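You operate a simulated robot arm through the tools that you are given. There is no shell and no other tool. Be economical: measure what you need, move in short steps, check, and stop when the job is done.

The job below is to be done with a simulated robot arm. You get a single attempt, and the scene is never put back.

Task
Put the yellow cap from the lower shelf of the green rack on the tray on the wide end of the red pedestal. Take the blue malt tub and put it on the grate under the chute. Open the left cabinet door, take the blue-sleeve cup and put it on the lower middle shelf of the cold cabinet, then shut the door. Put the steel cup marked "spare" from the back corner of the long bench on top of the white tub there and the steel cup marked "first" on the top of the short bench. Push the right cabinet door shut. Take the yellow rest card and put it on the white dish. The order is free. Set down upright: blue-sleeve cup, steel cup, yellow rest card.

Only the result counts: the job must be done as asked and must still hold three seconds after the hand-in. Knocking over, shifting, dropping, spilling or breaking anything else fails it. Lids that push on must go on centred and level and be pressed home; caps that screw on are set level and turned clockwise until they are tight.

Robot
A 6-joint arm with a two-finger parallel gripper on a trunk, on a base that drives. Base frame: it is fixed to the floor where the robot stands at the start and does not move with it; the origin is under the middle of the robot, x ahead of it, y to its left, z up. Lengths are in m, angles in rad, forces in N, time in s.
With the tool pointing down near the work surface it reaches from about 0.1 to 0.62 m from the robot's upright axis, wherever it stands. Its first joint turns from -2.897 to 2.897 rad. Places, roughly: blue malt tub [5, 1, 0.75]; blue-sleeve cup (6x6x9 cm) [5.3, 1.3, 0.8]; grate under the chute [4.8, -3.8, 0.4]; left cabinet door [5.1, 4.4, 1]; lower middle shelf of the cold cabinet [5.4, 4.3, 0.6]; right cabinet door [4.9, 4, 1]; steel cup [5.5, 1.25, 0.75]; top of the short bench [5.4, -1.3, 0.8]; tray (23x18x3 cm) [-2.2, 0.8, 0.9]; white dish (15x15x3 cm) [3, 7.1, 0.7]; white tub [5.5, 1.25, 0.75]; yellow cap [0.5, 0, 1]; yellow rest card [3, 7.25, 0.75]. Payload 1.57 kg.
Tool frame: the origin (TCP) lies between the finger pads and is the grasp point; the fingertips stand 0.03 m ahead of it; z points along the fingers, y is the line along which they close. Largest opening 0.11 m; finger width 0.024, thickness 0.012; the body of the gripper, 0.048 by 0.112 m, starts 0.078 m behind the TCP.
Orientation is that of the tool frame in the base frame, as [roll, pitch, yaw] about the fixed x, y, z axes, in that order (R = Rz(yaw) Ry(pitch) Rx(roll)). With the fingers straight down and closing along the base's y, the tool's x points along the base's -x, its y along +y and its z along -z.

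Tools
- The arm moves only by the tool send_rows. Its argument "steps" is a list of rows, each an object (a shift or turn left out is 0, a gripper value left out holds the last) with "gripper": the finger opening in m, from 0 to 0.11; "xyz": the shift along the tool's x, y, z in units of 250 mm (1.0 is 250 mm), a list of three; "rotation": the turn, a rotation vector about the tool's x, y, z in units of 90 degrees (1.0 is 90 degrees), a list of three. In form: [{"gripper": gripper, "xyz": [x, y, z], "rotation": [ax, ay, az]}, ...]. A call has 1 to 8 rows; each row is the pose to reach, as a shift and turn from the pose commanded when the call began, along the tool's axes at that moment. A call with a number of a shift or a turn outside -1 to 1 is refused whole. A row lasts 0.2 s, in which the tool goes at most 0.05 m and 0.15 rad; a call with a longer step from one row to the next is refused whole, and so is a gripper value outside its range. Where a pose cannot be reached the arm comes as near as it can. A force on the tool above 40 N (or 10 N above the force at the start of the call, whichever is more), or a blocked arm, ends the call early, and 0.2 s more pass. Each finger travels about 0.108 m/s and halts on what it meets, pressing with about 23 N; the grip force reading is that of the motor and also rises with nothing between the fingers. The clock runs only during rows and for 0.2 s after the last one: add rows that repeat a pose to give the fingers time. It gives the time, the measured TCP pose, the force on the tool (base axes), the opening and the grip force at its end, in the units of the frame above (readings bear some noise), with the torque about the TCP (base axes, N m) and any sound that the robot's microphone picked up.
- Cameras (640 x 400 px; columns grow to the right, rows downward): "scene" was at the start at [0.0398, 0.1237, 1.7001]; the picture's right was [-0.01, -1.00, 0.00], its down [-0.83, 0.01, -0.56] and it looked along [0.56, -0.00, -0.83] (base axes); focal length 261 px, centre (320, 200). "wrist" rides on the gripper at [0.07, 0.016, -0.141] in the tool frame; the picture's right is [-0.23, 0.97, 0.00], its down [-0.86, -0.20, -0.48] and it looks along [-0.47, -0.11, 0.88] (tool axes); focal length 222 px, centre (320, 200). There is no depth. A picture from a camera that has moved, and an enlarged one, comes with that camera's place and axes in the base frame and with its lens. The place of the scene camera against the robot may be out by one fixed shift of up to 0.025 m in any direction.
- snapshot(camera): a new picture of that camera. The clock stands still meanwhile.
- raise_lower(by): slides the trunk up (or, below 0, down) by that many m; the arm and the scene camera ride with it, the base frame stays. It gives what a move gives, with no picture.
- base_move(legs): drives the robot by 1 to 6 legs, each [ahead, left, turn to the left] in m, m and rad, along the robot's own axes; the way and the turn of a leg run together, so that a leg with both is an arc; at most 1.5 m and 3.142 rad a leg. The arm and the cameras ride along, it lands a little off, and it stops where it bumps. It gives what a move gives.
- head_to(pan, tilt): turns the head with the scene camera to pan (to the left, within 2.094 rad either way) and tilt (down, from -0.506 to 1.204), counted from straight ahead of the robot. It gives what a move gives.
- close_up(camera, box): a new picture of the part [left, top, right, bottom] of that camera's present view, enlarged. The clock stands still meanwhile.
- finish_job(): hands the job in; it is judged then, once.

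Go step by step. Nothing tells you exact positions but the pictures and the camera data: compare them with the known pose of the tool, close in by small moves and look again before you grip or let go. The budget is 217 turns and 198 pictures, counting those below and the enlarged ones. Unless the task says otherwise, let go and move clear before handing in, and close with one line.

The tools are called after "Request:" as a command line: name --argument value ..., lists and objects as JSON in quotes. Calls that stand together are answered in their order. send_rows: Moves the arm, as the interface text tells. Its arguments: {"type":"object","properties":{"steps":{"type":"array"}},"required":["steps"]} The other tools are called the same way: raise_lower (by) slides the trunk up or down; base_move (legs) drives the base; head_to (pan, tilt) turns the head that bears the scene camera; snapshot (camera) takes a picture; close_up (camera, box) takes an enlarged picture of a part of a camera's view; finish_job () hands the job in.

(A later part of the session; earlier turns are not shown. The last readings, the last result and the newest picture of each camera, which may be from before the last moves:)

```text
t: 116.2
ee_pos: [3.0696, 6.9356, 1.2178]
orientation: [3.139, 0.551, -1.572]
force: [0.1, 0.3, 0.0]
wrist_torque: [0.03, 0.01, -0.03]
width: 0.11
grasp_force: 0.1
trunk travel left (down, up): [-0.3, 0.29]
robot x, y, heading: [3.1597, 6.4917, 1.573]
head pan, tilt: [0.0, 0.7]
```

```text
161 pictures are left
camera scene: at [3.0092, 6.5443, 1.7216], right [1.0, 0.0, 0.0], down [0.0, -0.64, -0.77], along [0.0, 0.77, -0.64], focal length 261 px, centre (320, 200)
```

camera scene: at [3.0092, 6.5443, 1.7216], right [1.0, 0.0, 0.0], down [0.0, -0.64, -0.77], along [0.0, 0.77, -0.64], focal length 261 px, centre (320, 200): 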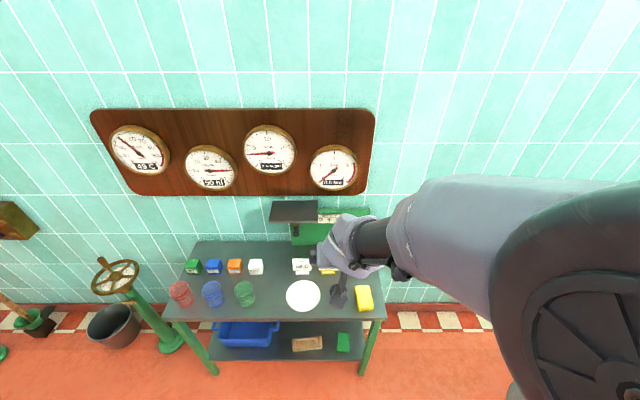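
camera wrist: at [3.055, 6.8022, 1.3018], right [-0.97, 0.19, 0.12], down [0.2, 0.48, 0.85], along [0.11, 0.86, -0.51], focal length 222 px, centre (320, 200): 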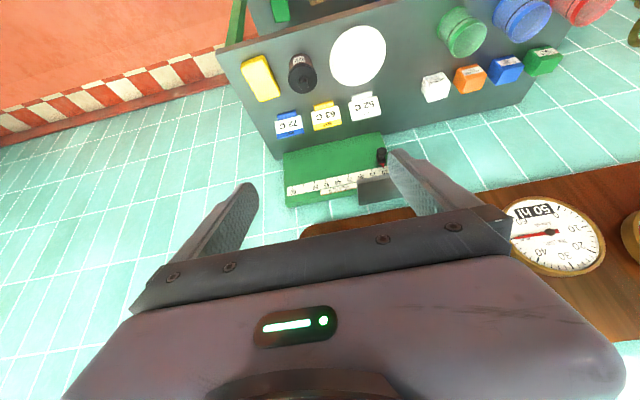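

Three cards stand behind the dish: white, yellow (≈(3.06, 7.26)), blue. I'll move closer (base radius is only about 0.2), then return the tool to vertical.

Request:
base_move --legs '[[0.2, 0, 0]]'

Request:
snapshot --camera "wrist"

Request:
snapshot --camera "scene"

```text
t: 117.8
ee_pos: [3.0701, 7.1347, 1.2167]
orientation: [3.137, 0.548, -1.576]
force: [1.0, 0.7, 0.5]
wrist_torque: [-0.01, 0.0, 0.0]
width: 0.11
grasp_force: 0.1
trunk travel left (down, up): [-0.3, 0.29]
robot x, y, heading: [3.1628, 6.6937, 1.57]
head pan, tilt: [0.0, 0.7]
```

```text
160 pictures are left
camera wrist: at [3.0555, 7.0025, 1.3017], right [-0.97, 0.2, 0.12], down [0.2, 0.48, 0.85], along [0.11, 0.85, -0.51], focal length 222 px, centre (320, 200)
```

wrist: 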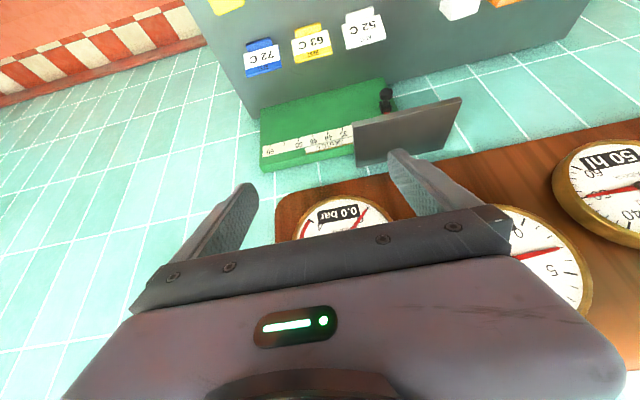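

```text
159 pictures are left
camera scene: at [3.0096, 6.7447, 1.7216], right [1.0, 0.0, 0.0], down [0.0, -0.64, -0.76], along [0.0, 0.76, -0.64], focal length 261 px, centre (320, 200)
```

scene: 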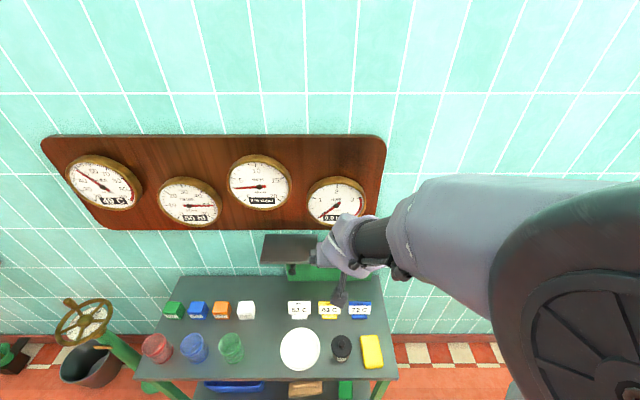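

Card top is around z 0.81 at (3.06, 7.25); hood is clear of it. I'll put the tool vertical and lower the trunk, then look.

Request:
send_rows --steps '[{"rotation": [0, 0.09, 0]}, {"rotation": [0, 0.18, 0]}, {"rotation": [0, 0.27, 0]}, {"rotation": [0, 0.35, 0]}]'

Request:
raise_lower --by -0.2

Request:
snapshot --camera "wrist"

```text
t: 118.8
ee_pos: [3.0712, 7.1356, 1.2183]
orientation: [3.138, -0.002, -1.573]
force: [-0.5, 0.7, 0.5]
wrist_torque: [-0.01, 0.03, 0.0]
width: 0.1101
grasp_force: 0.0
trunk travel left (down, up): [-0.3, 0.29]
robot x, y, heading: [3.1635, 6.6969, 1.572]
head pan, tilt: [0.0, 0.7]
```

```text
t: 121.0
ee_pos: [3.0707, 7.1335, 1.0181]
orientation: [3.137, 0.001, -1.572]
force: [-0.5, 0.7, 0.1]
wrist_torque: [0.01, -0.02, -0.03]
width: 0.1101
grasp_force: 0.1
trunk travel left (down, up): [-0.1, 0.49]
robot x, y, heading: [3.1631, 6.6943, 1.57]
head pan, tilt: [0.0, 0.7]
```

```text
158 pictures are left
camera wrist: at [3.056, 7.065, 1.1595], right [-0.97, 0.23, 0.0], down [0.2, 0.85, 0.48], along [0.11, 0.47, -0.88], focal length 222 px, centre (320, 200)
```

wrist: 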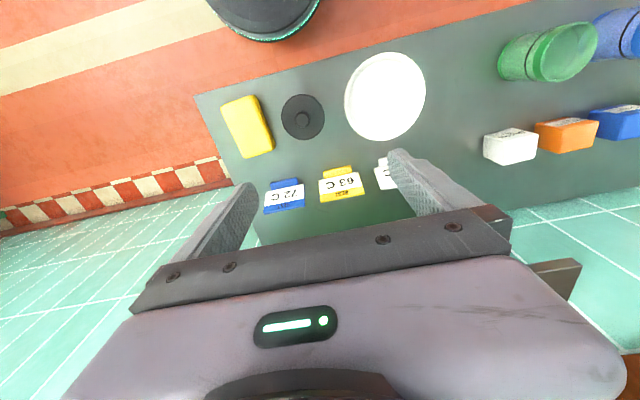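

Cards are closely spaced, so I'll pinch the card by its thickness: rotate the tool 90° about vertical.

Request:
send_rows --steps '[{"rotation": [0, 0, -0.09]}, {"rotation": [0, 0, -0.18]}, {"rotation": [0, 0, -0.27]}, {"rotation": [0, 0, -0.36]}, {"rotation": [0, 0, -0.45]}, {"rotation": [0, 0, -0.54]}, {"rotation": [0, 0, -0.63]}, {"rotation": [0, 0, -0.72]}]'

Request:
send_rows --steps '[{"rotation": [0, 0, -0.09]}, {"rotation": [0, 0, -0.18]}, {"rotation": [0, 0, -0.28]}]'

Request:
snapshot --camera "wrist"

```text
t: 122.8
ee_pos: [3.0717, 7.1342, 1.0179]
orientation: [3.14, 0.002, -0.442]
force: [-0.1, 0.4, -0.9]
wrist_torque: [-0.01, -0.01, -0.04]
width: 0.1102
grasp_force: 0.1
trunk travel left (down, up): [-0.1, 0.49]
robot x, y, heading: [3.1569, 6.6947, 1.57]
head pan, tilt: [0.0, 0.7]
```

```text
refused: row 3 steps farther than a row can; nothing moved
```

```text
157 pictures are left
camera wrist: at [3.1288, 7.0901, 1.1588], right [-0.62, -0.78, 0.0], down [-0.69, 0.55, 0.48], along [-0.38, 0.3, -0.88], focal length 222 px, centre (320, 200)
```

wrist: 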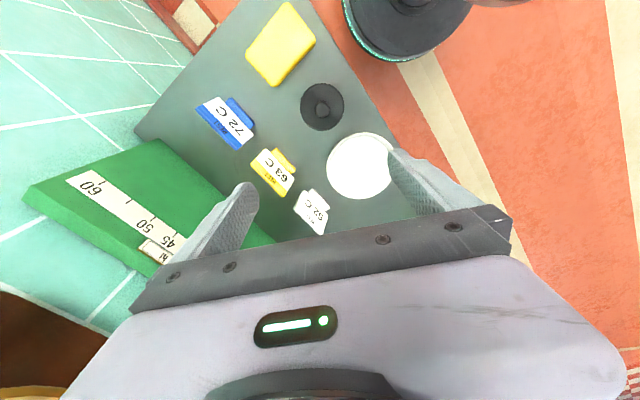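

Good view: the box front is at about y 7.42, well behind the cards. Finish the rotation.

Request:
send_rows --steps '[{"rotation": [0, 0, -0.093]}, {"rotation": [0, 0, -0.186]}, {"rotation": [0, 0, -0.279]}]'

Request:
snapshot --camera "wrist"

```text
t: 123.6
ee_pos: [3.0725, 7.1327, 1.0176]
orientation: [3.14, 0.002, -0.004]
force: [0.1, -0.8, 0.8]
wrist_torque: [0.02, 0.01, -0.01]
width: 0.1102
grasp_force: 0.1
trunk travel left (down, up): [-0.1, 0.49]
robot x, y, heading: [3.1585, 6.6925, 1.573]
head pan, tilt: [0.0, 0.7]
```

```text
156 pictures are left
camera wrist: at [3.1423, 7.1183, 1.1588], right [-0.23, -0.97, 0.0], down [-0.85, 0.2, 0.48], along [-0.47, 0.11, -0.88], focal length 222 px, centre (320, 200)
```

wrist: 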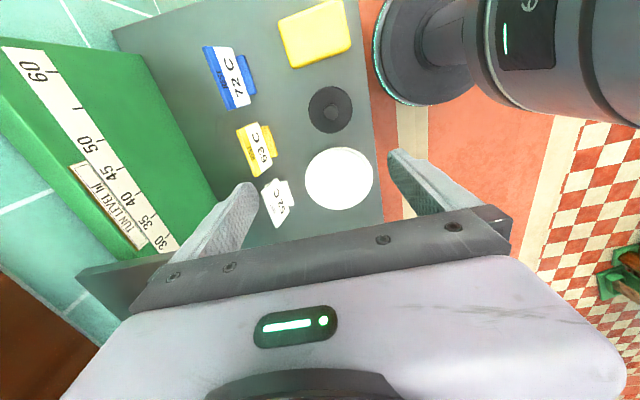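

Yellow card: top edge centre ≈ (3.063, 7.256), dish centre ≈ (2.946, 7.122). Move over the card and check.

Request:
send_rows --steps '[{"gripper": 0.07, "xyz": [-0.02, -0.18, 0]}, {"xyz": [-0.038, -0.36, 0]}, {"xyz": [-0.038, -0.494, 0.05]}, {"xyz": [-0.038, -0.494, 0.23]}, {"xyz": [-0.038, -0.494, 0.39]}, {"xyz": [-0.038, -0.494, 0.39]}]'

Request:
snapshot --camera "wrist"

Request:
close_up --camera "scene" --box '[220, 240, 420, 365]'

```text
t: 125.0
ee_pos: [3.0618, 7.2573, 0.9191]
orientation: [3.139, 0.002, -0.005]
force: [0.3, 0.7, -0.5]
wrist_torque: [0.02, 0.02, 0.01]
width: 0.0698
grasp_force: 0.0
trunk travel left (down, up): [-0.1, 0.49]
robot x, y, heading: [3.1591, 6.6913, 1.57]
head pan, tilt: [0.0, 0.7]
```

```text
155 pictures are left
camera wrist: at [3.1326, 7.2424, 1.0612], right [-0.23, -0.97, 0.0], down [-0.85, 0.2, 0.48], along [-0.47, 0.11, -0.88], focal length 222 px, centre (320, 200)
```

wrist: 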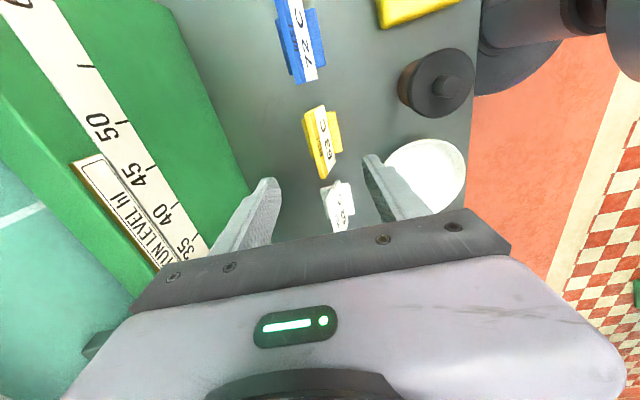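

```text
3.20 times, centred on (320, 302) of scene
camera zoom: at [3.0096, 6.7435, 1.5217], right [1.0, 0.0, 0.0], down [0.0, -0.64, -0.76], along [0.0, 0.76, -0.64], focal length 834 px, centre (320, -128)
```

zoom: 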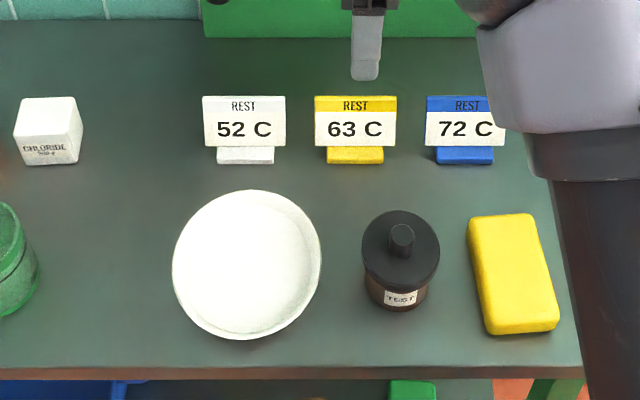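

The card lines up between the fingers. Descend and pinch the plate, then lift a little.

Request:
send_rows --steps '[{"xyz": [0, -0.024, 0.19]}, {"xyz": [0, -0.024, 0.38]}, {"xyz": [0, -0.024, 0.55]}, {"xyz": [0, -0.024, 0.604]}, {"xyz": [0, -0.024, 0.604], "gripper": 0.03}, {"xyz": [0, -0.024, 0.604], "gripper": 0.0}, {"xyz": [0, -0.024, 0.604], "gripper": 0.0}, {"xyz": [0, -0.024, 0.604], "gripper": 0.0}]'

Request:
snapshot --camera "wrist"

```text
t: 126.8
ee_pos: [3.0601, 7.2626, 0.7701]
orientation: [3.141, 0.004, -0.005]
force: [-0.3, -6.1, 18.4]
wrist_torque: [-0.57, 0.07, 0.03]
width: 0.0106
grasp_force: 22.9
trunk travel left (down, up): [-0.1, 0.49]
robot x, y, heading: [3.1591, 6.6937, 1.569]
head pan, tilt: [0.0, 0.7]
```

```text
153 pictures are left
camera wrist: at [3.1319, 7.2463, 0.9109], right [-0.23, -0.97, 0.0], down [-0.85, 0.2, 0.48], along [-0.47, 0.11, -0.88], focal length 222 px, centre (320, 200)
```

wrist: 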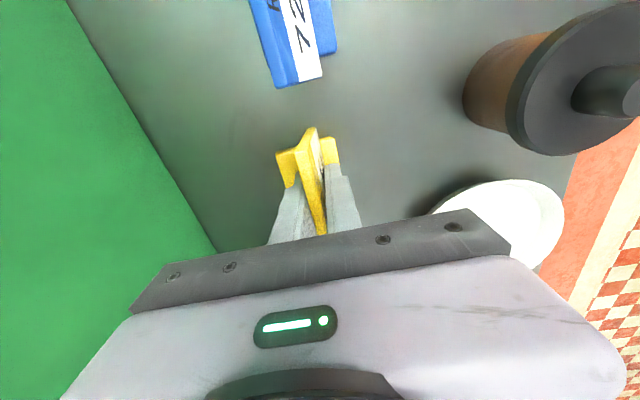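

Gripped (plate about 1 cm thick). Lift 9 cm and verify.

Request:
send_rows --steps '[{"xyz": [0, 0, -0.1]}, {"xyz": [0, 0, -0.25]}, {"xyz": [0, 0, -0.4]}]'

Request:
snapshot --camera "wrist"

Request:
close_up --camera "scene" --box '[220, 240, 420, 365]'

```text
t: 127.6
ee_pos: [3.0627, 7.2632, 0.8681]
orientation: [3.141, 0.004, -0.005]
force: [-0.5, 0.0, -0.6]
wrist_torque: [0.02, -0.02, 0.0]
width: 0.0071
grasp_force: 23.3
trunk travel left (down, up): [-0.1, 0.49]
robot x, y, heading: [3.1594, 6.6913, 1.57]
head pan, tilt: [0.0, 0.7]
```

```text
152 pictures are left
camera wrist: at [3.1329, 7.2477, 1.01], right [-0.23, -0.97, 0.0], down [-0.85, 0.2, 0.48], along [-0.47, 0.11, -0.88], focal length 222 px, centre (320, 200)
```

wrist: 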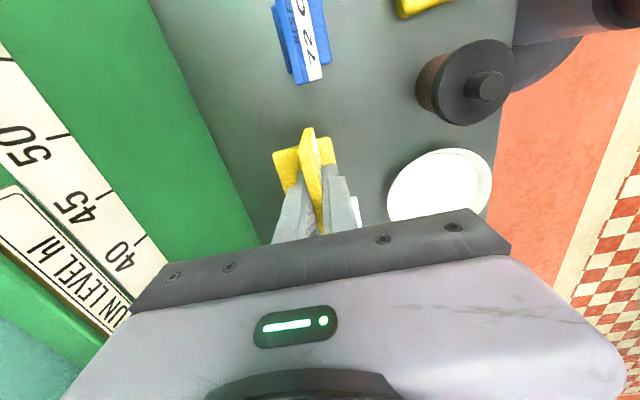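

```text
3.20 times, centred on (320, 302) of scene
camera zoom: at [3.0097, 6.7431, 1.5217], right [1.0, 0.0, 0.0], down [0.0, -0.64, -0.77], along [0.0, 0.77, -0.64], focal length 834 px, centre (320, -128)
```

zoom: 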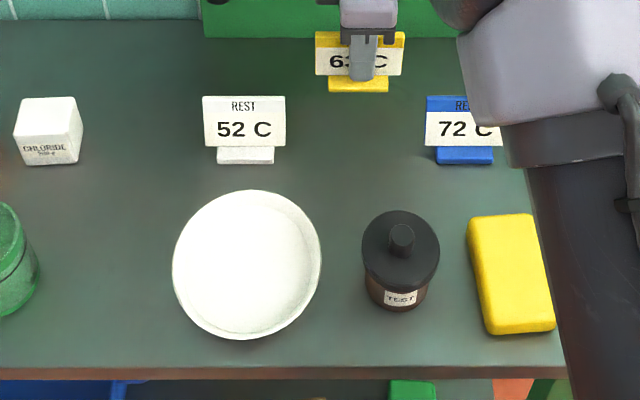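

The card is held upright. Raise a bit more and carry it above the dish centre.

Request:
send_rows --steps '[{"xyz": [0, 0, -0.16]}, {"xyz": [-0.117, 0.141, -0.16]}, {"xyz": [-0.234, 0.282, -0.16]}, {"xyz": [-0.351, 0.423, -0.16]}, {"xyz": [-0.468, 0.56, -0.16]}, {"xyz": [-0.468, 0.56, -0.16]}]'

Request:
snapshot --camera "wrist"

Request:
close_up --camera "scene" --box '[220, 240, 420, 365]'

```text
t: 129.0
ee_pos: [2.945, 7.1227, 0.908]
orientation: [3.141, 0.005, -0.005]
force: [0.6, 0.4, -0.4]
wrist_torque: [0.0, 0.02, 0.04]
width: 0.0074
grasp_force: 23.1
trunk travel left (down, up): [-0.1, 0.49]
robot x, y, heading: [3.1603, 6.694, 1.57]
head pan, tilt: [0.0, 0.7]
```

```text
150 pictures are left
camera wrist: at [3.0153, 7.1071, 1.0496], right [-0.23, -0.97, 0.0], down [-0.85, 0.2, 0.48], along [-0.47, 0.11, -0.88], focal length 222 px, centre (320, 200)
```

wrist: 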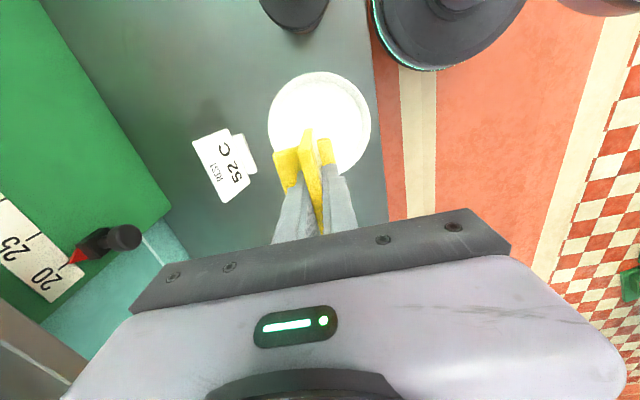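

```text
3.20 times, centred on (320, 302) of scene
camera zoom: at [3.0096, 6.7434, 1.5216], right [1.0, 0.0, 0.0], down [0.0, -0.64, -0.76], along [0.0, 0.76, -0.64], focal length 834 px, centre (320, -128)
```

zoom: 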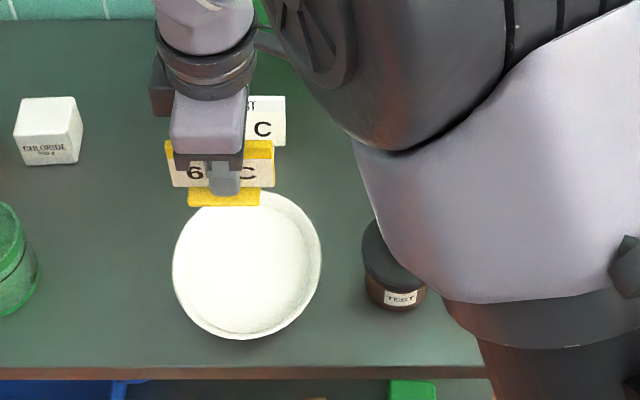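

Dish centre refined to ≈(2.957, 7.12). Shift 12 mm and lower with the force guard.

Request:
send_rows --steps '[{"xyz": [0.048, 0.008, 0.1]}, {"xyz": [0.048, 0.008, 0.26]}, {"xyz": [0.048, 0.008, 0.4]}, {"xyz": [0.048, 0.008, 0.44]}, {"xyz": [0.048, 0.008, 0.47]}, {"xyz": [0.048, 0.008, 0.5]}, {"xyz": [0.048, 0.008, 0.53]}]'

Request:
close_up --camera "scene" --box '[220, 240, 420, 365]'

Request:
snapshot --camera "wrist"

```text
t: 130.6
ee_pos: [2.9558, 7.1217, 0.7769]
orientation: [3.141, 0.004, -0.005]
force: [0.1, -0.3, 1.6]
wrist_torque: [-0.03, -0.04, 0.02]
width: 0.0075
grasp_force: 22.7
trunk travel left (down, up): [-0.1, 0.49]
robot x, y, heading: [3.1627, 6.6976, 1.569]
head pan, tilt: [0.0, 0.7]
```

```text
3.20 times, centred on (320, 302) of scene
camera zoom: at [3.0099, 6.743, 1.5217], right [1.0, 0.0, 0.0], down [0.0, -0.64, -0.77], along [0.0, 0.77, -0.64], focal length 834 px, centre (320, -128)
```

zoom: 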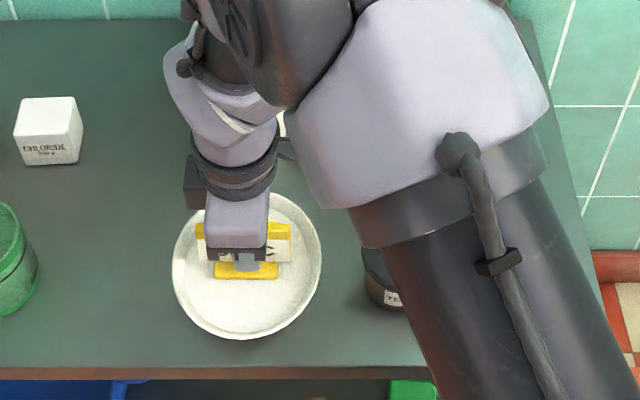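

```text
147 pictures are left
camera wrist: at [3.0263, 7.1058, 0.9185], right [-0.23, -0.97, 0.0], down [-0.85, 0.2, 0.48], along [-0.47, 0.11, -0.88], focal length 222 px, centre (320, 200)
```

wrist: 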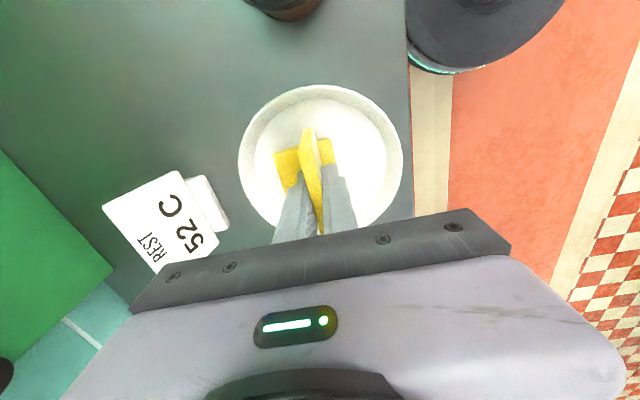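

Nearly down. Lower in tiny steps.

Request:
send_rows --steps '[{"xyz": [0, 0, 0.008]}, {"xyz": [0, 0, 0.016]}, {"xyz": [0, 0, 0.024]}, {"xyz": [0, 0, 0.024]}]'

```text
t: 131.3
ee_pos: [2.9565, 7.1218, 0.7746]
orientation: [-3.137, 0.008, -0.007]
force: [3.7, -5.3, 26.1]
wrist_torque: [-0.6, -0.27, 0.02]
width: 0.0071
grasp_force: 23.0
trunk travel left (down, up): [-0.1, 0.49]
robot x, y, heading: [3.1611, 6.6936, 1.569]
head pan, tilt: [0.0, 0.7]
stopped in row 3: the force on the tool passed its limit at 43 N (the readings are from after the stop); the commanded pose is now the measured one
```

Contact at z 0.775. Ease off 1 mm and release slowly, then rise.

Request:
send_rows --steps '[{"xyz": [0, 0, -0.004]}, {"xyz": [0, 0, -0.004], "gripper": 0.015}, {"xyz": [0, 0, -0.004], "gripper": 0.03}, {"xyz": [0, 0, -0.004], "gripper": 0.05}, {"xyz": [0, 0, -0.004], "gripper": 0.06}]'

Request:
send_rows --steps '[{"xyz": [0, 0, -0.1]}, {"xyz": [0, 0, -0.25]}, {"xyz": [0, 0, -0.42]}, {"xyz": [0, 0, -0.6]}, {"xyz": [0, 0, -0.75]}]'

Request:
snapshot --camera "wrist"

```text
t: 132.5
ee_pos: [2.9552, 7.1215, 0.7745]
orientation: [-3.139, 0.004, -0.005]
force: [0.5, -8.1, 15.2]
wrist_torque: [0.17, -0.01, -0.01]
width: 0.0525
grasp_force: 0.1
trunk travel left (down, up): [-0.1, 0.49]
robot x, y, heading: [3.1588, 6.6949, 1.567]
head pan, tilt: [0.0, 0.7]
```

```text
t: 133.7
ee_pos: [2.9569, 7.1222, 0.9627]
orientation: [-3.14, 0.006, -0.006]
force: [-1.1, -0.7, -0.4]
wrist_torque: [0.0, -0.01, -0.01]
width: 0.0599
grasp_force: 0.1
trunk travel left (down, up): [-0.1, 0.49]
robot x, y, heading: [3.1592, 6.6931, 1.566]
head pan, tilt: [0.0, 0.7]
```

```text
146 pictures are left
camera wrist: at [3.0275, 7.1059, 1.1035], right [-0.23, -0.97, 0.0], down [-0.85, 0.2, 0.48], along [-0.47, 0.11, -0.88], focal length 222 px, centre (320, 200)
```

wrist: 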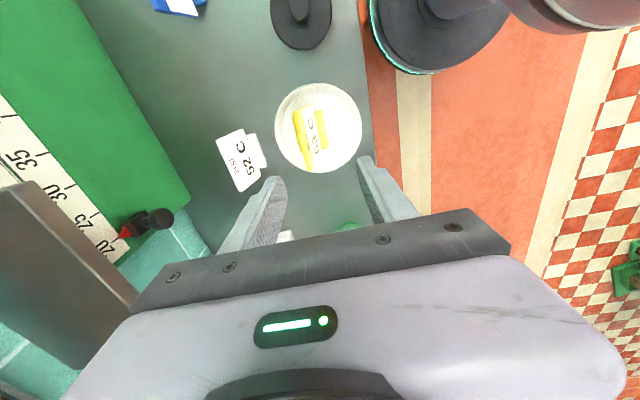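

The yellow card stands upright on the dish. Back away, stow, and turn toward the cold cabinet.

Request:
base_move --legs '[[-0.4, 0, 0]]'

Request:
raise_lower --by 0.2

Request:
base_move --legs '[[0, 0, -1.57]]'

Request:
head_to --pan -0.5 --tilt 0.4

Request:
snapshot --camera "scene"

```text
t: 136.2
ee_pos: [2.9546, 6.7288, 0.9621]
orientation: [-3.137, 0.004, -0.004]
force: [0.2, 0.3, -0.2]
wrist_torque: [-0.03, -0.01, -0.02]
width: 0.0599
grasp_force: 0.1
trunk travel left (down, up): [-0.1, 0.49]
robot x, y, heading: [3.1588, 6.3032, 1.574]
head pan, tilt: [0.0, 0.7]
```

```text
t: 138.4
ee_pos: [2.9553, 6.7287, 1.1623]
orientation: [-3.139, 0.006, -0.005]
force: [0.1, -0.5, -0.3]
wrist_torque: [-0.02, -0.01, -0.02]
width: 0.0597
grasp_force: 0.0
trunk travel left (down, up): [-0.3, 0.29]
robot x, y, heading: [3.1586, 6.2985, 1.567]
head pan, tilt: [0.0, 0.7]
```

```text
t: 142.6
ee_pos: [3.5883, 6.5074, 1.1613]
orientation: [-3.137, 0.006, -1.569]
force: [0.1, 0.5, -0.4]
wrist_torque: [-0.01, 0.01, -0.02]
width: 0.0601
grasp_force: 0.0
trunk travel left (down, up): [-0.3, 0.29]
robot x, y, heading: [3.1606, 6.3013, 0.002]
head pan, tilt: [0.0, 0.7]
```

```text
t: 143.5
ee_pos: [3.5876, 6.5076, 1.1613]
orientation: [-3.139, 0.004, -1.57]
force: [0.0, -1.0, -0.1]
wrist_torque: [-0.03, -0.02, -0.03]
width: 0.0598
grasp_force: 0.2
trunk travel left (down, up): [-0.3, 0.29]
robot x, y, heading: [3.155, 6.2995, 0.007]
head pan, tilt: [-0.499, 0.4]
```

```text
145 pictures are left
camera scene: at [3.2098, 6.3803, 1.7484], right [-0.47, -0.88, 0.0], down [-0.34, 0.18, -0.92], along [0.81, -0.44, -0.39], focal length 261 px, centre (320, 200)
```

scene: 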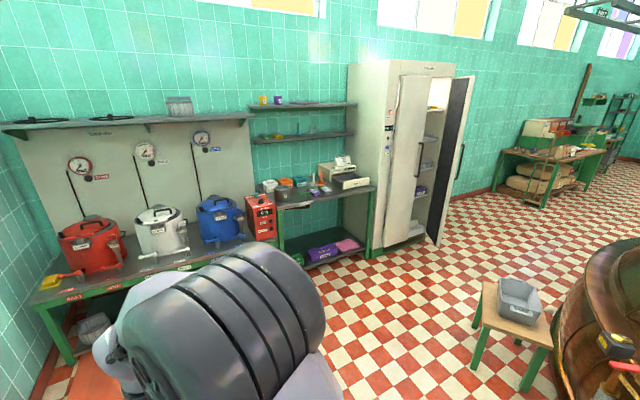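

The cabinet's right door stands open and the left one is shut. I'll fetch the cup from the long bench first; drive down the aisle past the stool and cabinet.

Request:
base_move --legs '[[1.13, 0, 0], [0, 0, -1.57], [1.3, 0, 0]]'

Request:
head_to --pan 0.3 --tilt 0.45

Request:
snapshot --camera "scene"

```text
t: 159.3
ee_pos: [4.5174, 4.5695, 1.1607]
orientation: [-3.139, 0.004, -3.137]
force: [-0.8, 0.8, 0.2]
wrist_torque: [0.0, 0.04, 0.02]
width: 0.0599
grasp_force: 0.1
trunk travel left (down, up): [-0.3, 0.29]
robot x, y, heading: [4.3093, 4.994, -1.559]
head pan, tilt: [-0.499, 0.4]
```

```text
t: 160.4
ee_pos: [4.5189, 4.5695, 1.1599]
orientation: [-3.141, 0.004, -3.136]
force: [-0.5, 0.1, 0.1]
wrist_torque: [0.0, 0.01, 0.02]
width: 0.0598
grasp_force: 0.1
trunk travel left (down, up): [-0.3, 0.29]
robot x, y, heading: [4.312, 4.9937, -1.565]
head pan, tilt: [0.3, 0.45]
```

```text
144 pictures are left
camera scene: at [4.4657, 4.9139, 1.7438], right [-0.95, -0.3, 0.0], down [-0.13, 0.41, -0.9], along [0.27, -0.86, -0.44], focal length 261 px, centre (320, 200)
```

scene: 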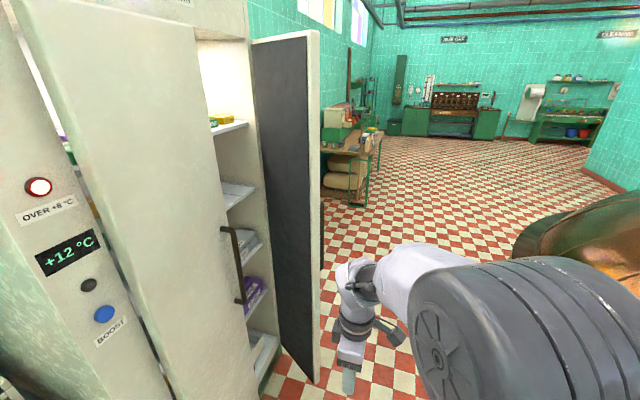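

I'll move alongside the cabinet and look inside it before going on.

Request:
base_move --legs '[[0.55, -0.08, 0]]'

Request:
head_to --pan 1.45 --tilt 0.65

Request:
snapshot --camera "scene"

```text
t: 163.6
ee_pos: [4.4426, 4.0118, 1.1609]
orientation: [-3.14, 0.005, -3.138]
force: [0.2, -1.0, 0.1]
wrist_torque: [-0.02, -0.05, 0.01]
width: 0.0604
grasp_force: 0.1
trunk travel left (down, up): [-0.3, 0.29]
robot x, y, heading: [4.2339, 4.438, -1.563]
head pan, tilt: [0.3, 0.45]
```

```text
t: 165.0
ee_pos: [4.4409, 4.0144, 1.1611]
orientation: [-3.139, 0.005, -3.138]
force: [0.2, 0.6, 0.7]
wrist_torque: [-0.02, 0.03, 0.02]
width: 0.0602
grasp_force: 0.0
trunk travel left (down, up): [-0.3, 0.29]
robot x, y, heading: [4.2353, 4.4416, -1.564]
head pan, tilt: [1.45, 0.649]
```

```text
143 pictures are left
camera scene: at [4.4478, 4.4352, 1.726], right [-0.11, -0.99, 0.0], down [-0.6, 0.07, -0.8], along [0.79, -0.09, -0.6], focal length 261 px, centre (320, 200)
```

scene: 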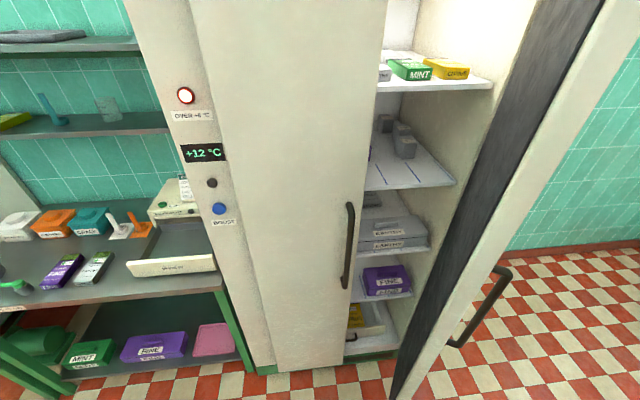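

The lower-middle shelf (z≈0.63) has a purple box in its right half; its left half is behind the left door, whose handle bar is at about (5.04, 4.26, 0.95–1.2). I'll turn to face the cabinet and bring the tool back to normal yaw, then pitch it horizontal.

Request:
base_move --legs '[[0, 0, 1.57]]'

Request:
send_rows --steps '[{"rotation": [0, 0, 0.09]}, {"rotation": [0, 0, 0.18]}, {"rotation": [0, 0, 0.27]}, {"rotation": [0, 0, 0.36]}, {"rotation": [0, 0, 0.45]}, {"rotation": [0, 0, 0.54]}, {"rotation": [0, 0, 0.63]}, {"rotation": [0, 0, 0.72]}]'

Request:
send_rows --steps '[{"rotation": [0, 0, 0.09]}, {"rotation": [0, 0, 0.18]}, {"rotation": [0, 0, 0.27]}]'

Request:
send_rows --steps '[{"rotation": [0, -0.09, 0]}, {"rotation": [0, -0.18, 0]}, {"rotation": [0, -0.27, 0]}, {"rotation": [0, -0.36, 0]}, {"rotation": [0, -0.45, 0]}, {"rotation": [0, -0.54, 0]}, {"rotation": [0, -0.63, 0]}, {"rotation": [0, -0.72, 0]}]'

```text
t: 169.2
ee_pos: [4.6595, 4.6488, 1.1619]
orientation: [-3.138, 0.005, -1.562]
force: [-0.1, -0.8, 0.8]
wrist_torque: [-0.01, -0.03, -0.01]
width: 0.06
grasp_force: 0.1
trunk travel left (down, up): [-0.3, 0.29]
robot x, y, heading: [4.2316, 4.4417, 0.011]
head pan, tilt: [1.45, 0.649]
```

```text
t: 171.0
ee_pos: [4.6595, 4.6486, 1.1617]
orientation: [3.138, 0.006, -2.697]
force: [-1.3, 0.1, -0.2]
wrist_torque: [0.02, -0.01, 0.03]
width: 0.06
grasp_force: 0.2
trunk travel left (down, up): [-0.3, 0.29]
robot x, y, heading: [4.2332, 4.4388, 0.008]
head pan, tilt: [1.45, 0.649]
```

```text
t: 171.8
ee_pos: [4.6593, 4.6494, 1.1624]
orientation: [3.138, 0.004, -3.12]
force: [0.6, -0.7, 0.5]
wrist_torque: [0.03, -0.01, 0.05]
width: 0.06
grasp_force: 0.1
trunk travel left (down, up): [-0.3, 0.29]
robot x, y, heading: [4.2337, 4.4384, 0.008]
head pan, tilt: [1.45, 0.649]
```

```text
t: 173.6
ee_pos: [4.6607, 4.6506, 1.1608]
orientation: [3.129, 1.134, -3.131]
force: [-0.4, 0.7, -0.6]
wrist_torque: [0.01, -0.02, -0.01]
width: 0.0601
grasp_force: 0.1
trunk travel left (down, up): [-0.3, 0.29]
robot x, y, heading: [4.2312, 4.437, 0.008]
head pan, tilt: [1.45, 0.649]
```

Tilt to 65° works. Continue to horizontal and look.

Request:
send_rows --steps '[{"rotation": [0, -0.09, 0]}, {"rotation": [0, -0.18, 0]}, {"rotation": [0, -0.27, 0]}]'

Request:
head_to --pan -0.2 --tilt 0.6

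Request:
snapshot --camera "scene"

Request:
snapshot --camera "wrist"

```text
t: 174.4
ee_pos: [4.6492, 4.6621, 1.1637]
orientation: [2.917, 1.557, 2.932]
force: [0.0, -0.6, 0.2]
wrist_torque: [-0.04, 0.02, -0.05]
width: 0.0601
grasp_force: 0.0
out of reach, approached as far as the arm can: row 3
trunk travel left (down, up): [-0.3, 0.29]
robot x, y, heading: [4.2368, 4.4379, 0.006]
head pan, tilt: [1.45, 0.649]
```

```text
t: 176.1
ee_pos: [4.649, 4.6614, 1.1637]
orientation: [2.868, 1.553, 2.884]
force: [-0.3, 0.4, -0.6]
wrist_torque: [-0.02, -0.02, 0.0]
width: 0.06
grasp_force: 0.0
trunk travel left (down, up): [-0.3, 0.29]
robot x, y, heading: [4.2338, 4.4401, 0.01]
head pan, tilt: [-0.201, 0.6]
```

```text
142 pictures are left
camera scene: at [4.2872, 4.5472, 1.7303], right [-0.19, -0.98, 0.0], down [-0.55, 0.11, -0.83], along [0.81, -0.16, -0.56], focal length 261 px, centre (320, 200)
```

scene: 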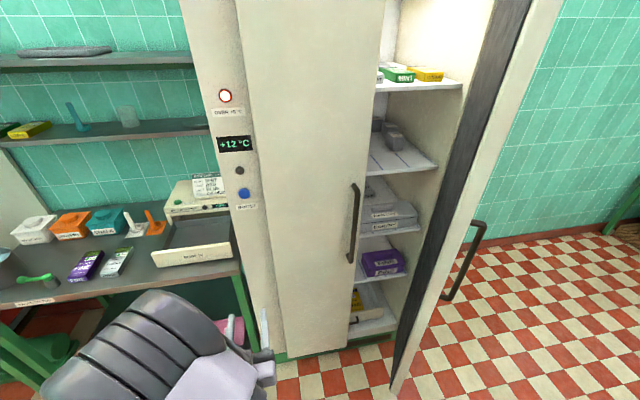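

```text
141 pictures are left
camera wrist: at [4.507, 4.6764, 1.0973], right [-0.01, 0.97, 0.23], down [-0.46, -0.21, 0.86], along [0.89, -0.1, 0.45], focal length 222 px, centre (320, 200)
```

wrist: 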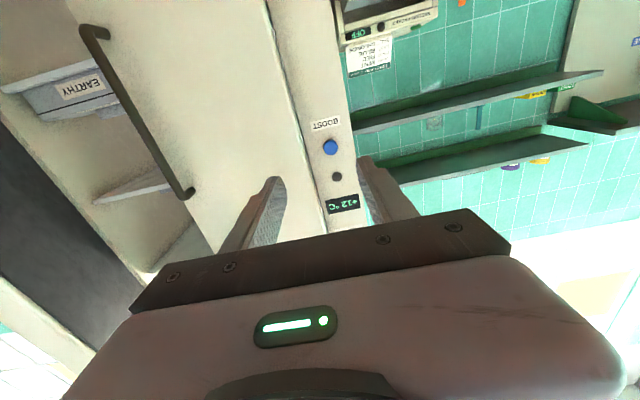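

Horizontal tool works. I'll shift the base right so the gripper lines up with the handle bar, and take another view.

Request:
base_move --legs '[[0, -0.36, 0]]'

Request:
snapshot --camera "wrist"

Request:
snapshot --camera "scene"

```text
t: 178.4
ee_pos: [4.6524, 4.2979, 1.1648]
orientation: [2.823, 1.555, 2.835]
force: [0.4, -1.0, 0.8]
wrist_torque: [-0.04, -0.03, 0.03]
width: 0.0598
grasp_force: 0.2
trunk travel left (down, up): [-0.3, 0.29]
robot x, y, heading: [4.2355, 4.076, 0.006]
head pan, tilt: [-0.201, 0.6]
```

```text
140 pictures are left
camera wrist: at [4.5105, 4.3134, 1.0973], right [-0.01, 0.97, 0.23], down [-0.46, -0.21, 0.86], along [0.89, -0.1, 0.45], focal length 222 px, centre (320, 200)
```

wrist: 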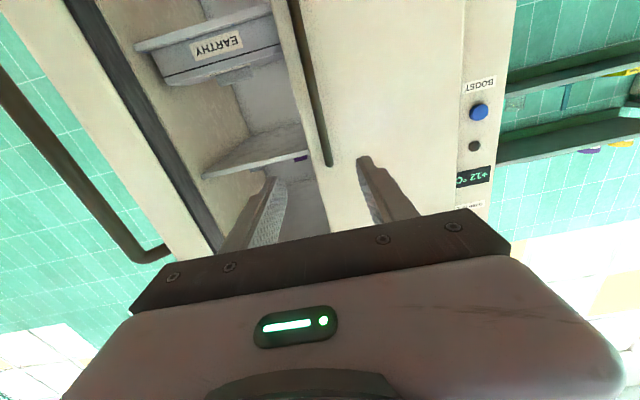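

```text
139 pictures are left
camera scene: at [4.2905, 4.1839, 1.7303], right [-0.19, -0.98, 0.0], down [-0.55, 0.11, -0.82], along [0.81, -0.16, -0.57], focal length 261 px, centre (320, 200)
```

scene: 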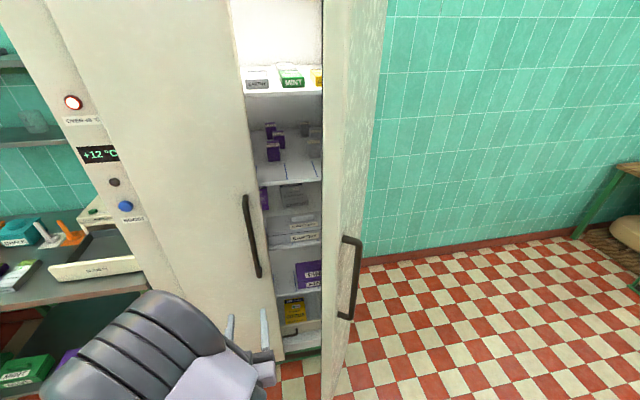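

The bar is at about (5.026, 4.296), in line with the gripper. Drive ahead 0.18 m, then extend the arm toward it.

Request:
base_move --legs '[[0.18, 0.0, -0.006]]'

Request:
send_rows --steps '[{"gripper": 0.07, "xyz": [0, 0, 0.15]}, {"xyz": [0, 0, 0.3]}, {"xyz": [0, 0, 0.42]}]'

Request:
snapshot --camera "wrist"

```text
t: 179.9
ee_pos: [4.8316, 4.2977, 1.1638]
orientation: [2.873, 1.554, 2.878]
force: [0.2, -0.7, -0.6]
wrist_torque: [-0.02, -0.02, 0.0]
width: 0.0599
grasp_force: 0.0
trunk travel left (down, up): [-0.3, 0.29]
robot x, y, heading: [4.4111, 4.0805, 0.001]
head pan, tilt: [-0.201, 0.6]
```

```text
t: 180.8
ee_pos: [4.9252, 4.3308, 1.1724]
orientation: [2.994, 1.541, 2.976]
force: [0.1, 0.4, 0.5]
wrist_torque: [0.01, 0.01, 0.02]
width: 0.0698
grasp_force: 0.0
out of reach, approached as far as the arm can: row 1, 2, 3
trunk travel left (down, up): [-0.3, 0.29]
robot x, y, heading: [4.4116, 4.0804, 0.004]
head pan, tilt: [-0.201, 0.6]
```

```text
138 pictures are left
camera wrist: at [4.7819, 4.3506, 1.1077], right [0.02, 0.97, 0.23], down [-0.46, -0.2, 0.87], along [0.89, -0.13, 0.44], focal length 222 px, centre (320, 200)
```

wrist: 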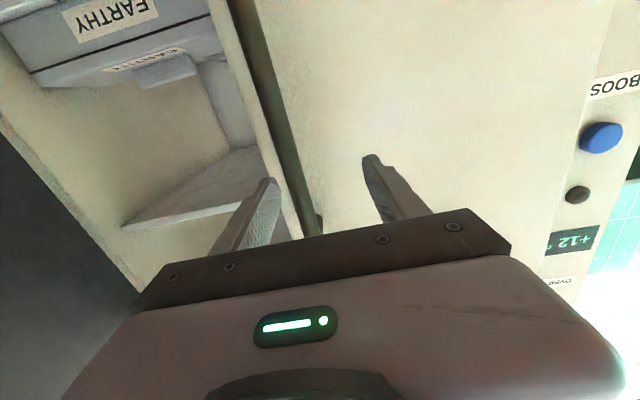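

The arm is near its limit, so I'll use the base: shift right 3 cm and forward 9 cm.

Request:
base_move --legs '[[0, -0.034, 0], [0.085, 0, 0]]'

Request:
snapshot --camera "wrist"

Request:
head_to --pan -0.3 --tilt 0.9

Request:
snapshot --camera "scene"

```text
t: 182.3
ee_pos: [5.0008, 4.2984, 1.1724]
orientation: [3.042, 1.539, 3.029]
force: [-0.3, -0.3, 0.3]
wrist_torque: [0.03, 0.03, 0.0]
width: 0.0699
grasp_force: 0.1
trunk travel left (down, up): [-0.3, 0.29]
robot x, y, heading: [4.494, 4.0442, 0.001]
head pan, tilt: [-0.201, 0.6]
stopped in leg 2: the force on the tool passed its limit at 96 N (the readings are from after the stop); the commanded pose is now the measured one
```

```text
137 pictures are left
camera wrist: at [4.859, 4.3174, 1.1074], right [0.02, 0.97, 0.23], down [-0.45, -0.2, 0.87], along [0.89, -0.12, 0.44], focal length 222 px, centre (320, 200)
```

wrist: 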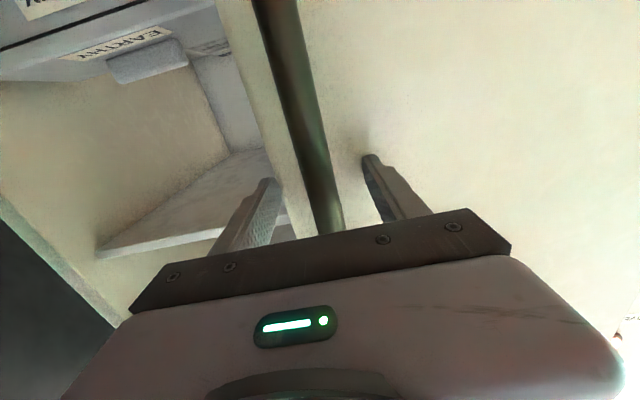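

```text
t: 183.2
ee_pos: [5.0019, 4.2987, 1.173]
orientation: [3.049, 1.54, 3.034]
force: [0.0, -0.2, 0.2]
wrist_torque: [0.02, -0.01, -0.03]
width: 0.0699
grasp_force: 0.0
trunk travel left (down, up): [-0.3, 0.29]
robot x, y, heading: [4.4964, 4.0483, 0.003]
head pan, tilt: [-0.3, 0.901]
```

```text
136 pictures are left
camera scene: at [4.5348, 4.1469, 1.7055], right [-0.29, -0.96, 0.0], down [-0.75, 0.23, -0.62], along [0.59, -0.18, -0.78], focal length 261 px, centre (320, 200)
```

scene: 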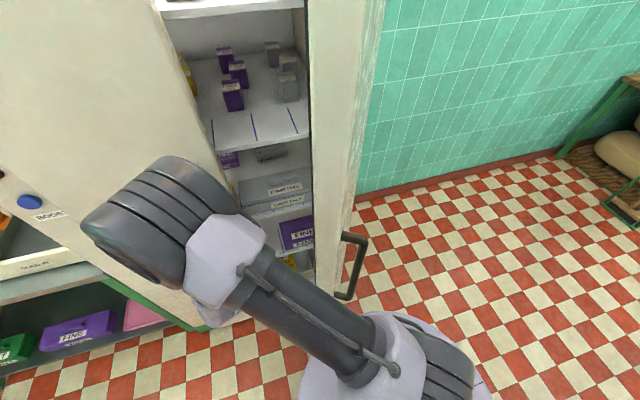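

The fingertips just touched the door; the bar is between the fingers. Close on it.

Request:
send_rows --steps '[{"gripper": 0.04}, {"gripper": 0.01}, {"gripper": 0.0}, {"gripper": 0.0}]'

Request:
snapshot --camera "wrist"

```text
t: 184.2
ee_pos: [5.0037, 4.3011, 1.1722]
orientation: [3.086, 1.542, 3.074]
force: [3.9, 17.3, 7.2]
wrist_torque: [-0.1, 0.66, -0.08]
width: 0.0197
grasp_force: 33.5
trunk travel left (down, up): [-0.3, 0.29]
robot x, y, heading: [4.4927, 4.0462, -0.0]
head pan, tilt: [-0.3, 0.901]
```

```text
135 pictures are left
camera wrist: at [4.8591, 4.3201, 1.1071], right [0.02, 0.97, 0.23], down [-0.45, -0.2, 0.87], along [0.89, -0.12, 0.44], focal length 222 px, centre (320, 200)
```

wrist: 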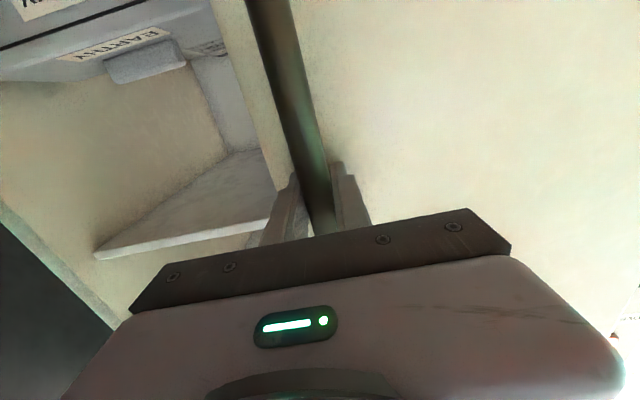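

The bar is gripped. Pull the door gently with the base.

Request:
base_move --legs '[[-0.08, 0.01, 0]]'

Request:
snapshot --camera "wrist"

```text
t: 184.9
ee_pos: [4.9924, 4.303, 1.1737]
orientation: [2.966, 1.539, 2.954]
force: [15.4, 3.3, -16.2]
wrist_torque: [-0.74, -0.35, 0.07]
width: 0.02
grasp_force: 33.7
trunk travel left (down, up): [-0.3, 0.29]
robot x, y, heading: [4.4779, 4.0478, 0.0]
head pan, tilt: [-0.3, 0.901]
stopped in leg 1: the force on the tool passed its limit at 47 N (the readings are from after the stop); the commanded pose is now the measured one
```

```text
134 pictures are left
camera wrist: at [4.8499, 4.3221, 1.1074], right [0.02, 0.97, 0.23], down [-0.46, -0.2, 0.87], along [0.89, -0.12, 0.44], focal length 222 px, centre (320, 200)
```

wrist: 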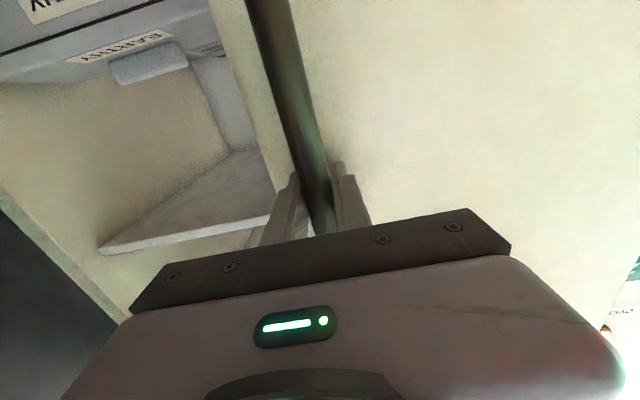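

The door started to yield. I'll pull with small arm steps instead.

Request:
send_rows --steps '[{"xyz": [0, 0, -0.02]}, {"xyz": [0, 0.002, -0.04]}, {"xyz": [0, 0.004, -0.06]}, {"xyz": [0, 0.007, -0.08]}, {"xyz": [0, 0.01, -0.1]}, {"xyz": [0, 0.014, -0.12]}, {"xyz": [0, 0.018, -0.14]}, {"xyz": [0, 0.022, -0.16]}]'

Request:
snapshot --camera "wrist"

```text
t: 186.6
ee_pos: [4.9564, 4.3138, 1.1732]
orientation: [2.978, 1.543, 2.979]
force: [6.0, 17.4, -12.9]
wrist_torque: [-0.54, 0.37, -0.05]
width: 0.0197
grasp_force: 33.7
trunk travel left (down, up): [-0.3, 0.29]
robot x, y, heading: [4.4814, 4.0499, 0.001]
head pan, tilt: [-0.3, 0.901]
stopped in row 8: the force on the tool passed its limit at 41 N (the readings are from after the stop); the commanded pose is now the measured one
```

```text
133 pictures are left
camera wrist: at [4.8131, 4.332, 1.1084], right [0.01, 0.97, 0.23], down [-0.45, -0.2, 0.87], along [0.89, -0.11, 0.44], focal length 222 px, centre (320, 200)
```

wrist: 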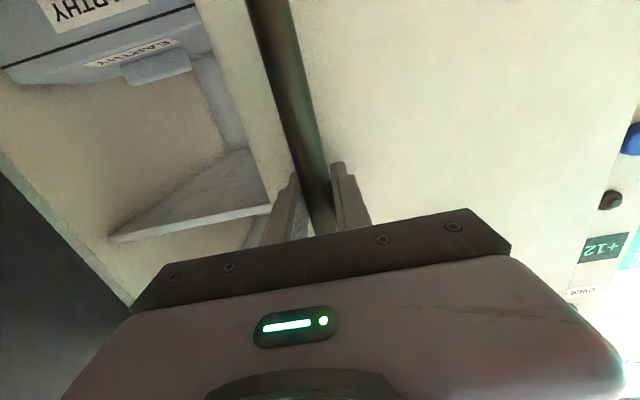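

The door is opening; side load indicates I need more motion to the left. Continue pulling along the arc.

Request:
send_rows --steps '[{"xyz": [0.0, 0.02, -0.01]}, {"xyz": [0, 0.03, -0.05]}, {"xyz": [0, 0.04, -0.09]}, {"xyz": [0, 0.05, -0.13]}, {"xyz": [0, 0.065, -0.17]}, {"xyz": [0, 0.08, -0.21]}, {"xyz": [0, 0.095, -0.25]}, {"xyz": [0, 0.11, -0.29]}]'

```text
t: 187.8
ee_pos: [4.9179, 4.3323, 1.1751]
orientation: [2.883, 1.544, 2.885]
force: [8.9, 18.6, -12.6]
wrist_torque: [-0.89, 0.26, 0.01]
width: 0.0199
grasp_force: 33.5
trunk travel left (down, up): [-0.3, 0.29]
robot x, y, heading: [4.4804, 4.0456, 0.002]
head pan, tilt: [-0.3, 0.901]
stopped in row 5: the force on the tool passed its limit at 41 N (the readings are from after the stop); the commanded pose is now the measured one
```

Request:
send_rows --steps '[{"xyz": [0.005, 0.04, -0.01]}, {"xyz": [0.005, 0.06, -0.05]}, {"xyz": [0.005, 0.08, -0.09]}, {"xyz": [0.005, 0.1, -0.13]}, {"xyz": [0.005, 0.12, -0.17]}, {"xyz": [0.005, 0.14, -0.21]}, {"xyz": [0.005, 0.16, -0.25]}, {"xyz": [0.005, 0.18, -0.29]}]'

Request:
snapshot --camera "scene"

Request:
snapshot --camera "wrist"

```text
t: 189.4
ee_pos: [4.8581, 4.3746, 1.1768]
orientation: [2.675, 1.543, 2.681]
force: [15.3, 16.7, -8.6]
wrist_torque: [-0.89, 0.4, -0.04]
width: 0.0201
grasp_force: 33.0
trunk travel left (down, up): [-0.3, 0.29]
robot x, y, heading: [4.482, 4.0474, 0.007]
head pan, tilt: [-0.3, 0.901]
stopped in row 8: the force on the tool passed its limit at 44 N (the readings are from after the stop); the commanded pose is now the measured one
```

```text
132 pictures are left
camera scene: at [4.5261, 4.1556, 1.7049], right [-0.29, -0.96, 0.0], down [-0.75, 0.23, -0.62], along [0.59, -0.18, -0.78], focal length 261 px, centre (320, 200)
```

scene: 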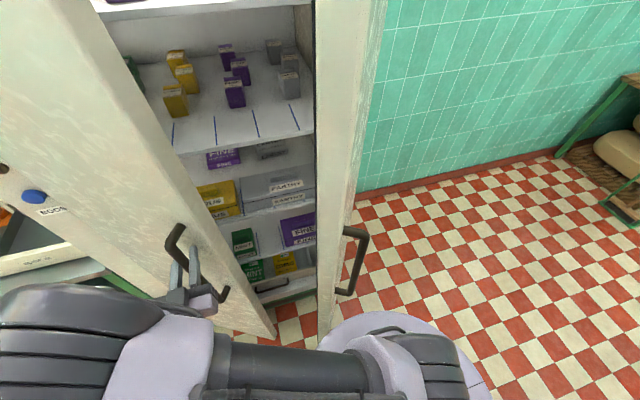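

```text
131 pictures are left
camera wrist: at [4.7144, 4.3912, 1.1119], right [0.0, 0.97, 0.24], down [-0.46, -0.21, 0.86], along [0.89, -0.11, 0.44], focal length 222 px, centre (320, 200)
```

wrist: 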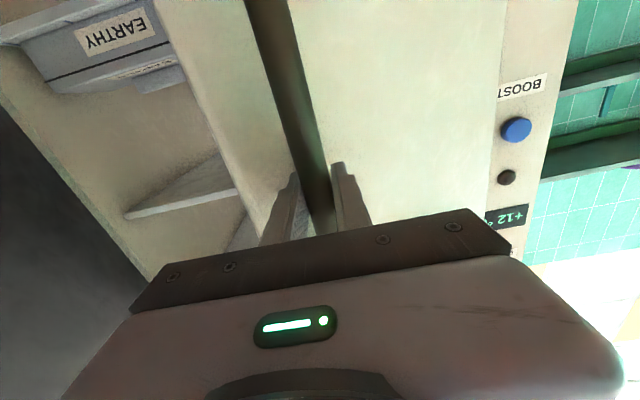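

Good progress (about 27° open). Continue the arc a bit more.

Request:
send_rows --steps '[{"xyz": [0.0, 0.04, -0.02]}, {"xyz": [0.0, 0.07, -0.06]}, {"xyz": [0.0, 0.1, -0.1]}, {"xyz": [0.0, 0.135, -0.14]}, {"xyz": [0.0, 0.17, -0.18]}, {"xyz": [0.0, 0.205, -0.22]}, {"xyz": [0.0, 0.24, -0.26]}, {"xyz": [0.0, 0.28, -0.3]}]'

Request:
send_rows --steps '[{"xyz": [0.0, 0.04, -0.02]}, {"xyz": [0.0, 0.08, -0.05]}, {"xyz": [0.0, 0.12, -0.08]}, {"xyz": [0.0, 0.16, -0.11]}, {"xyz": [0.0, 0.2, -0.14]}, {"xyz": [0.0, 0.24, -0.17]}]'

Request:
snapshot --camera "scene"

```text
t: 190.6
ee_pos: [4.8162, 4.4134, 1.1794]
orientation: [2.619, 1.541, 2.622]
force: [20.3, 15.3, -9.7]
wrist_torque: [-0.95, -0.55, 0.01]
width: 0.0202
grasp_force: 33.5
trunk travel left (down, up): [-0.3, 0.29]
robot x, y, heading: [4.4814, 4.0496, 0.004]
head pan, tilt: [-0.3, 0.901]
stopped in row 5: the force on the tool passed its limit at 49 N (the readings are from after the stop); the commanded pose is now the measured one
```

```text
t: 192.0
ee_pos: [4.7742, 4.4722, 1.1834]
orientation: [2.487, 1.542, 2.486]
force: [30.2, 14.8, -3.1]
wrist_torque: [-0.83, -0.08, -0.05]
width: 0.0201
grasp_force: 33.9
trunk travel left (down, up): [-0.3, 0.29]
robot x, y, heading: [4.4825, 4.0483, 0.001]
head pan, tilt: [-0.3, 0.901]
```

```text
130 pictures are left
camera scene: at [4.528, 4.1539, 1.7051], right [-0.29, -0.96, 0.0], down [-0.75, 0.23, -0.62], along [0.59, -0.18, -0.79], focal length 261 px, centre (320, 200)
```

scene: 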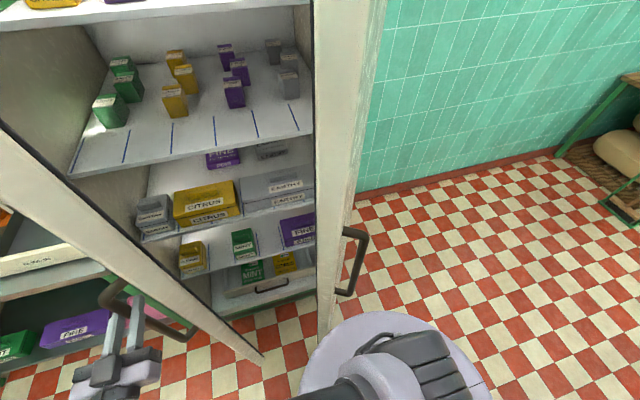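

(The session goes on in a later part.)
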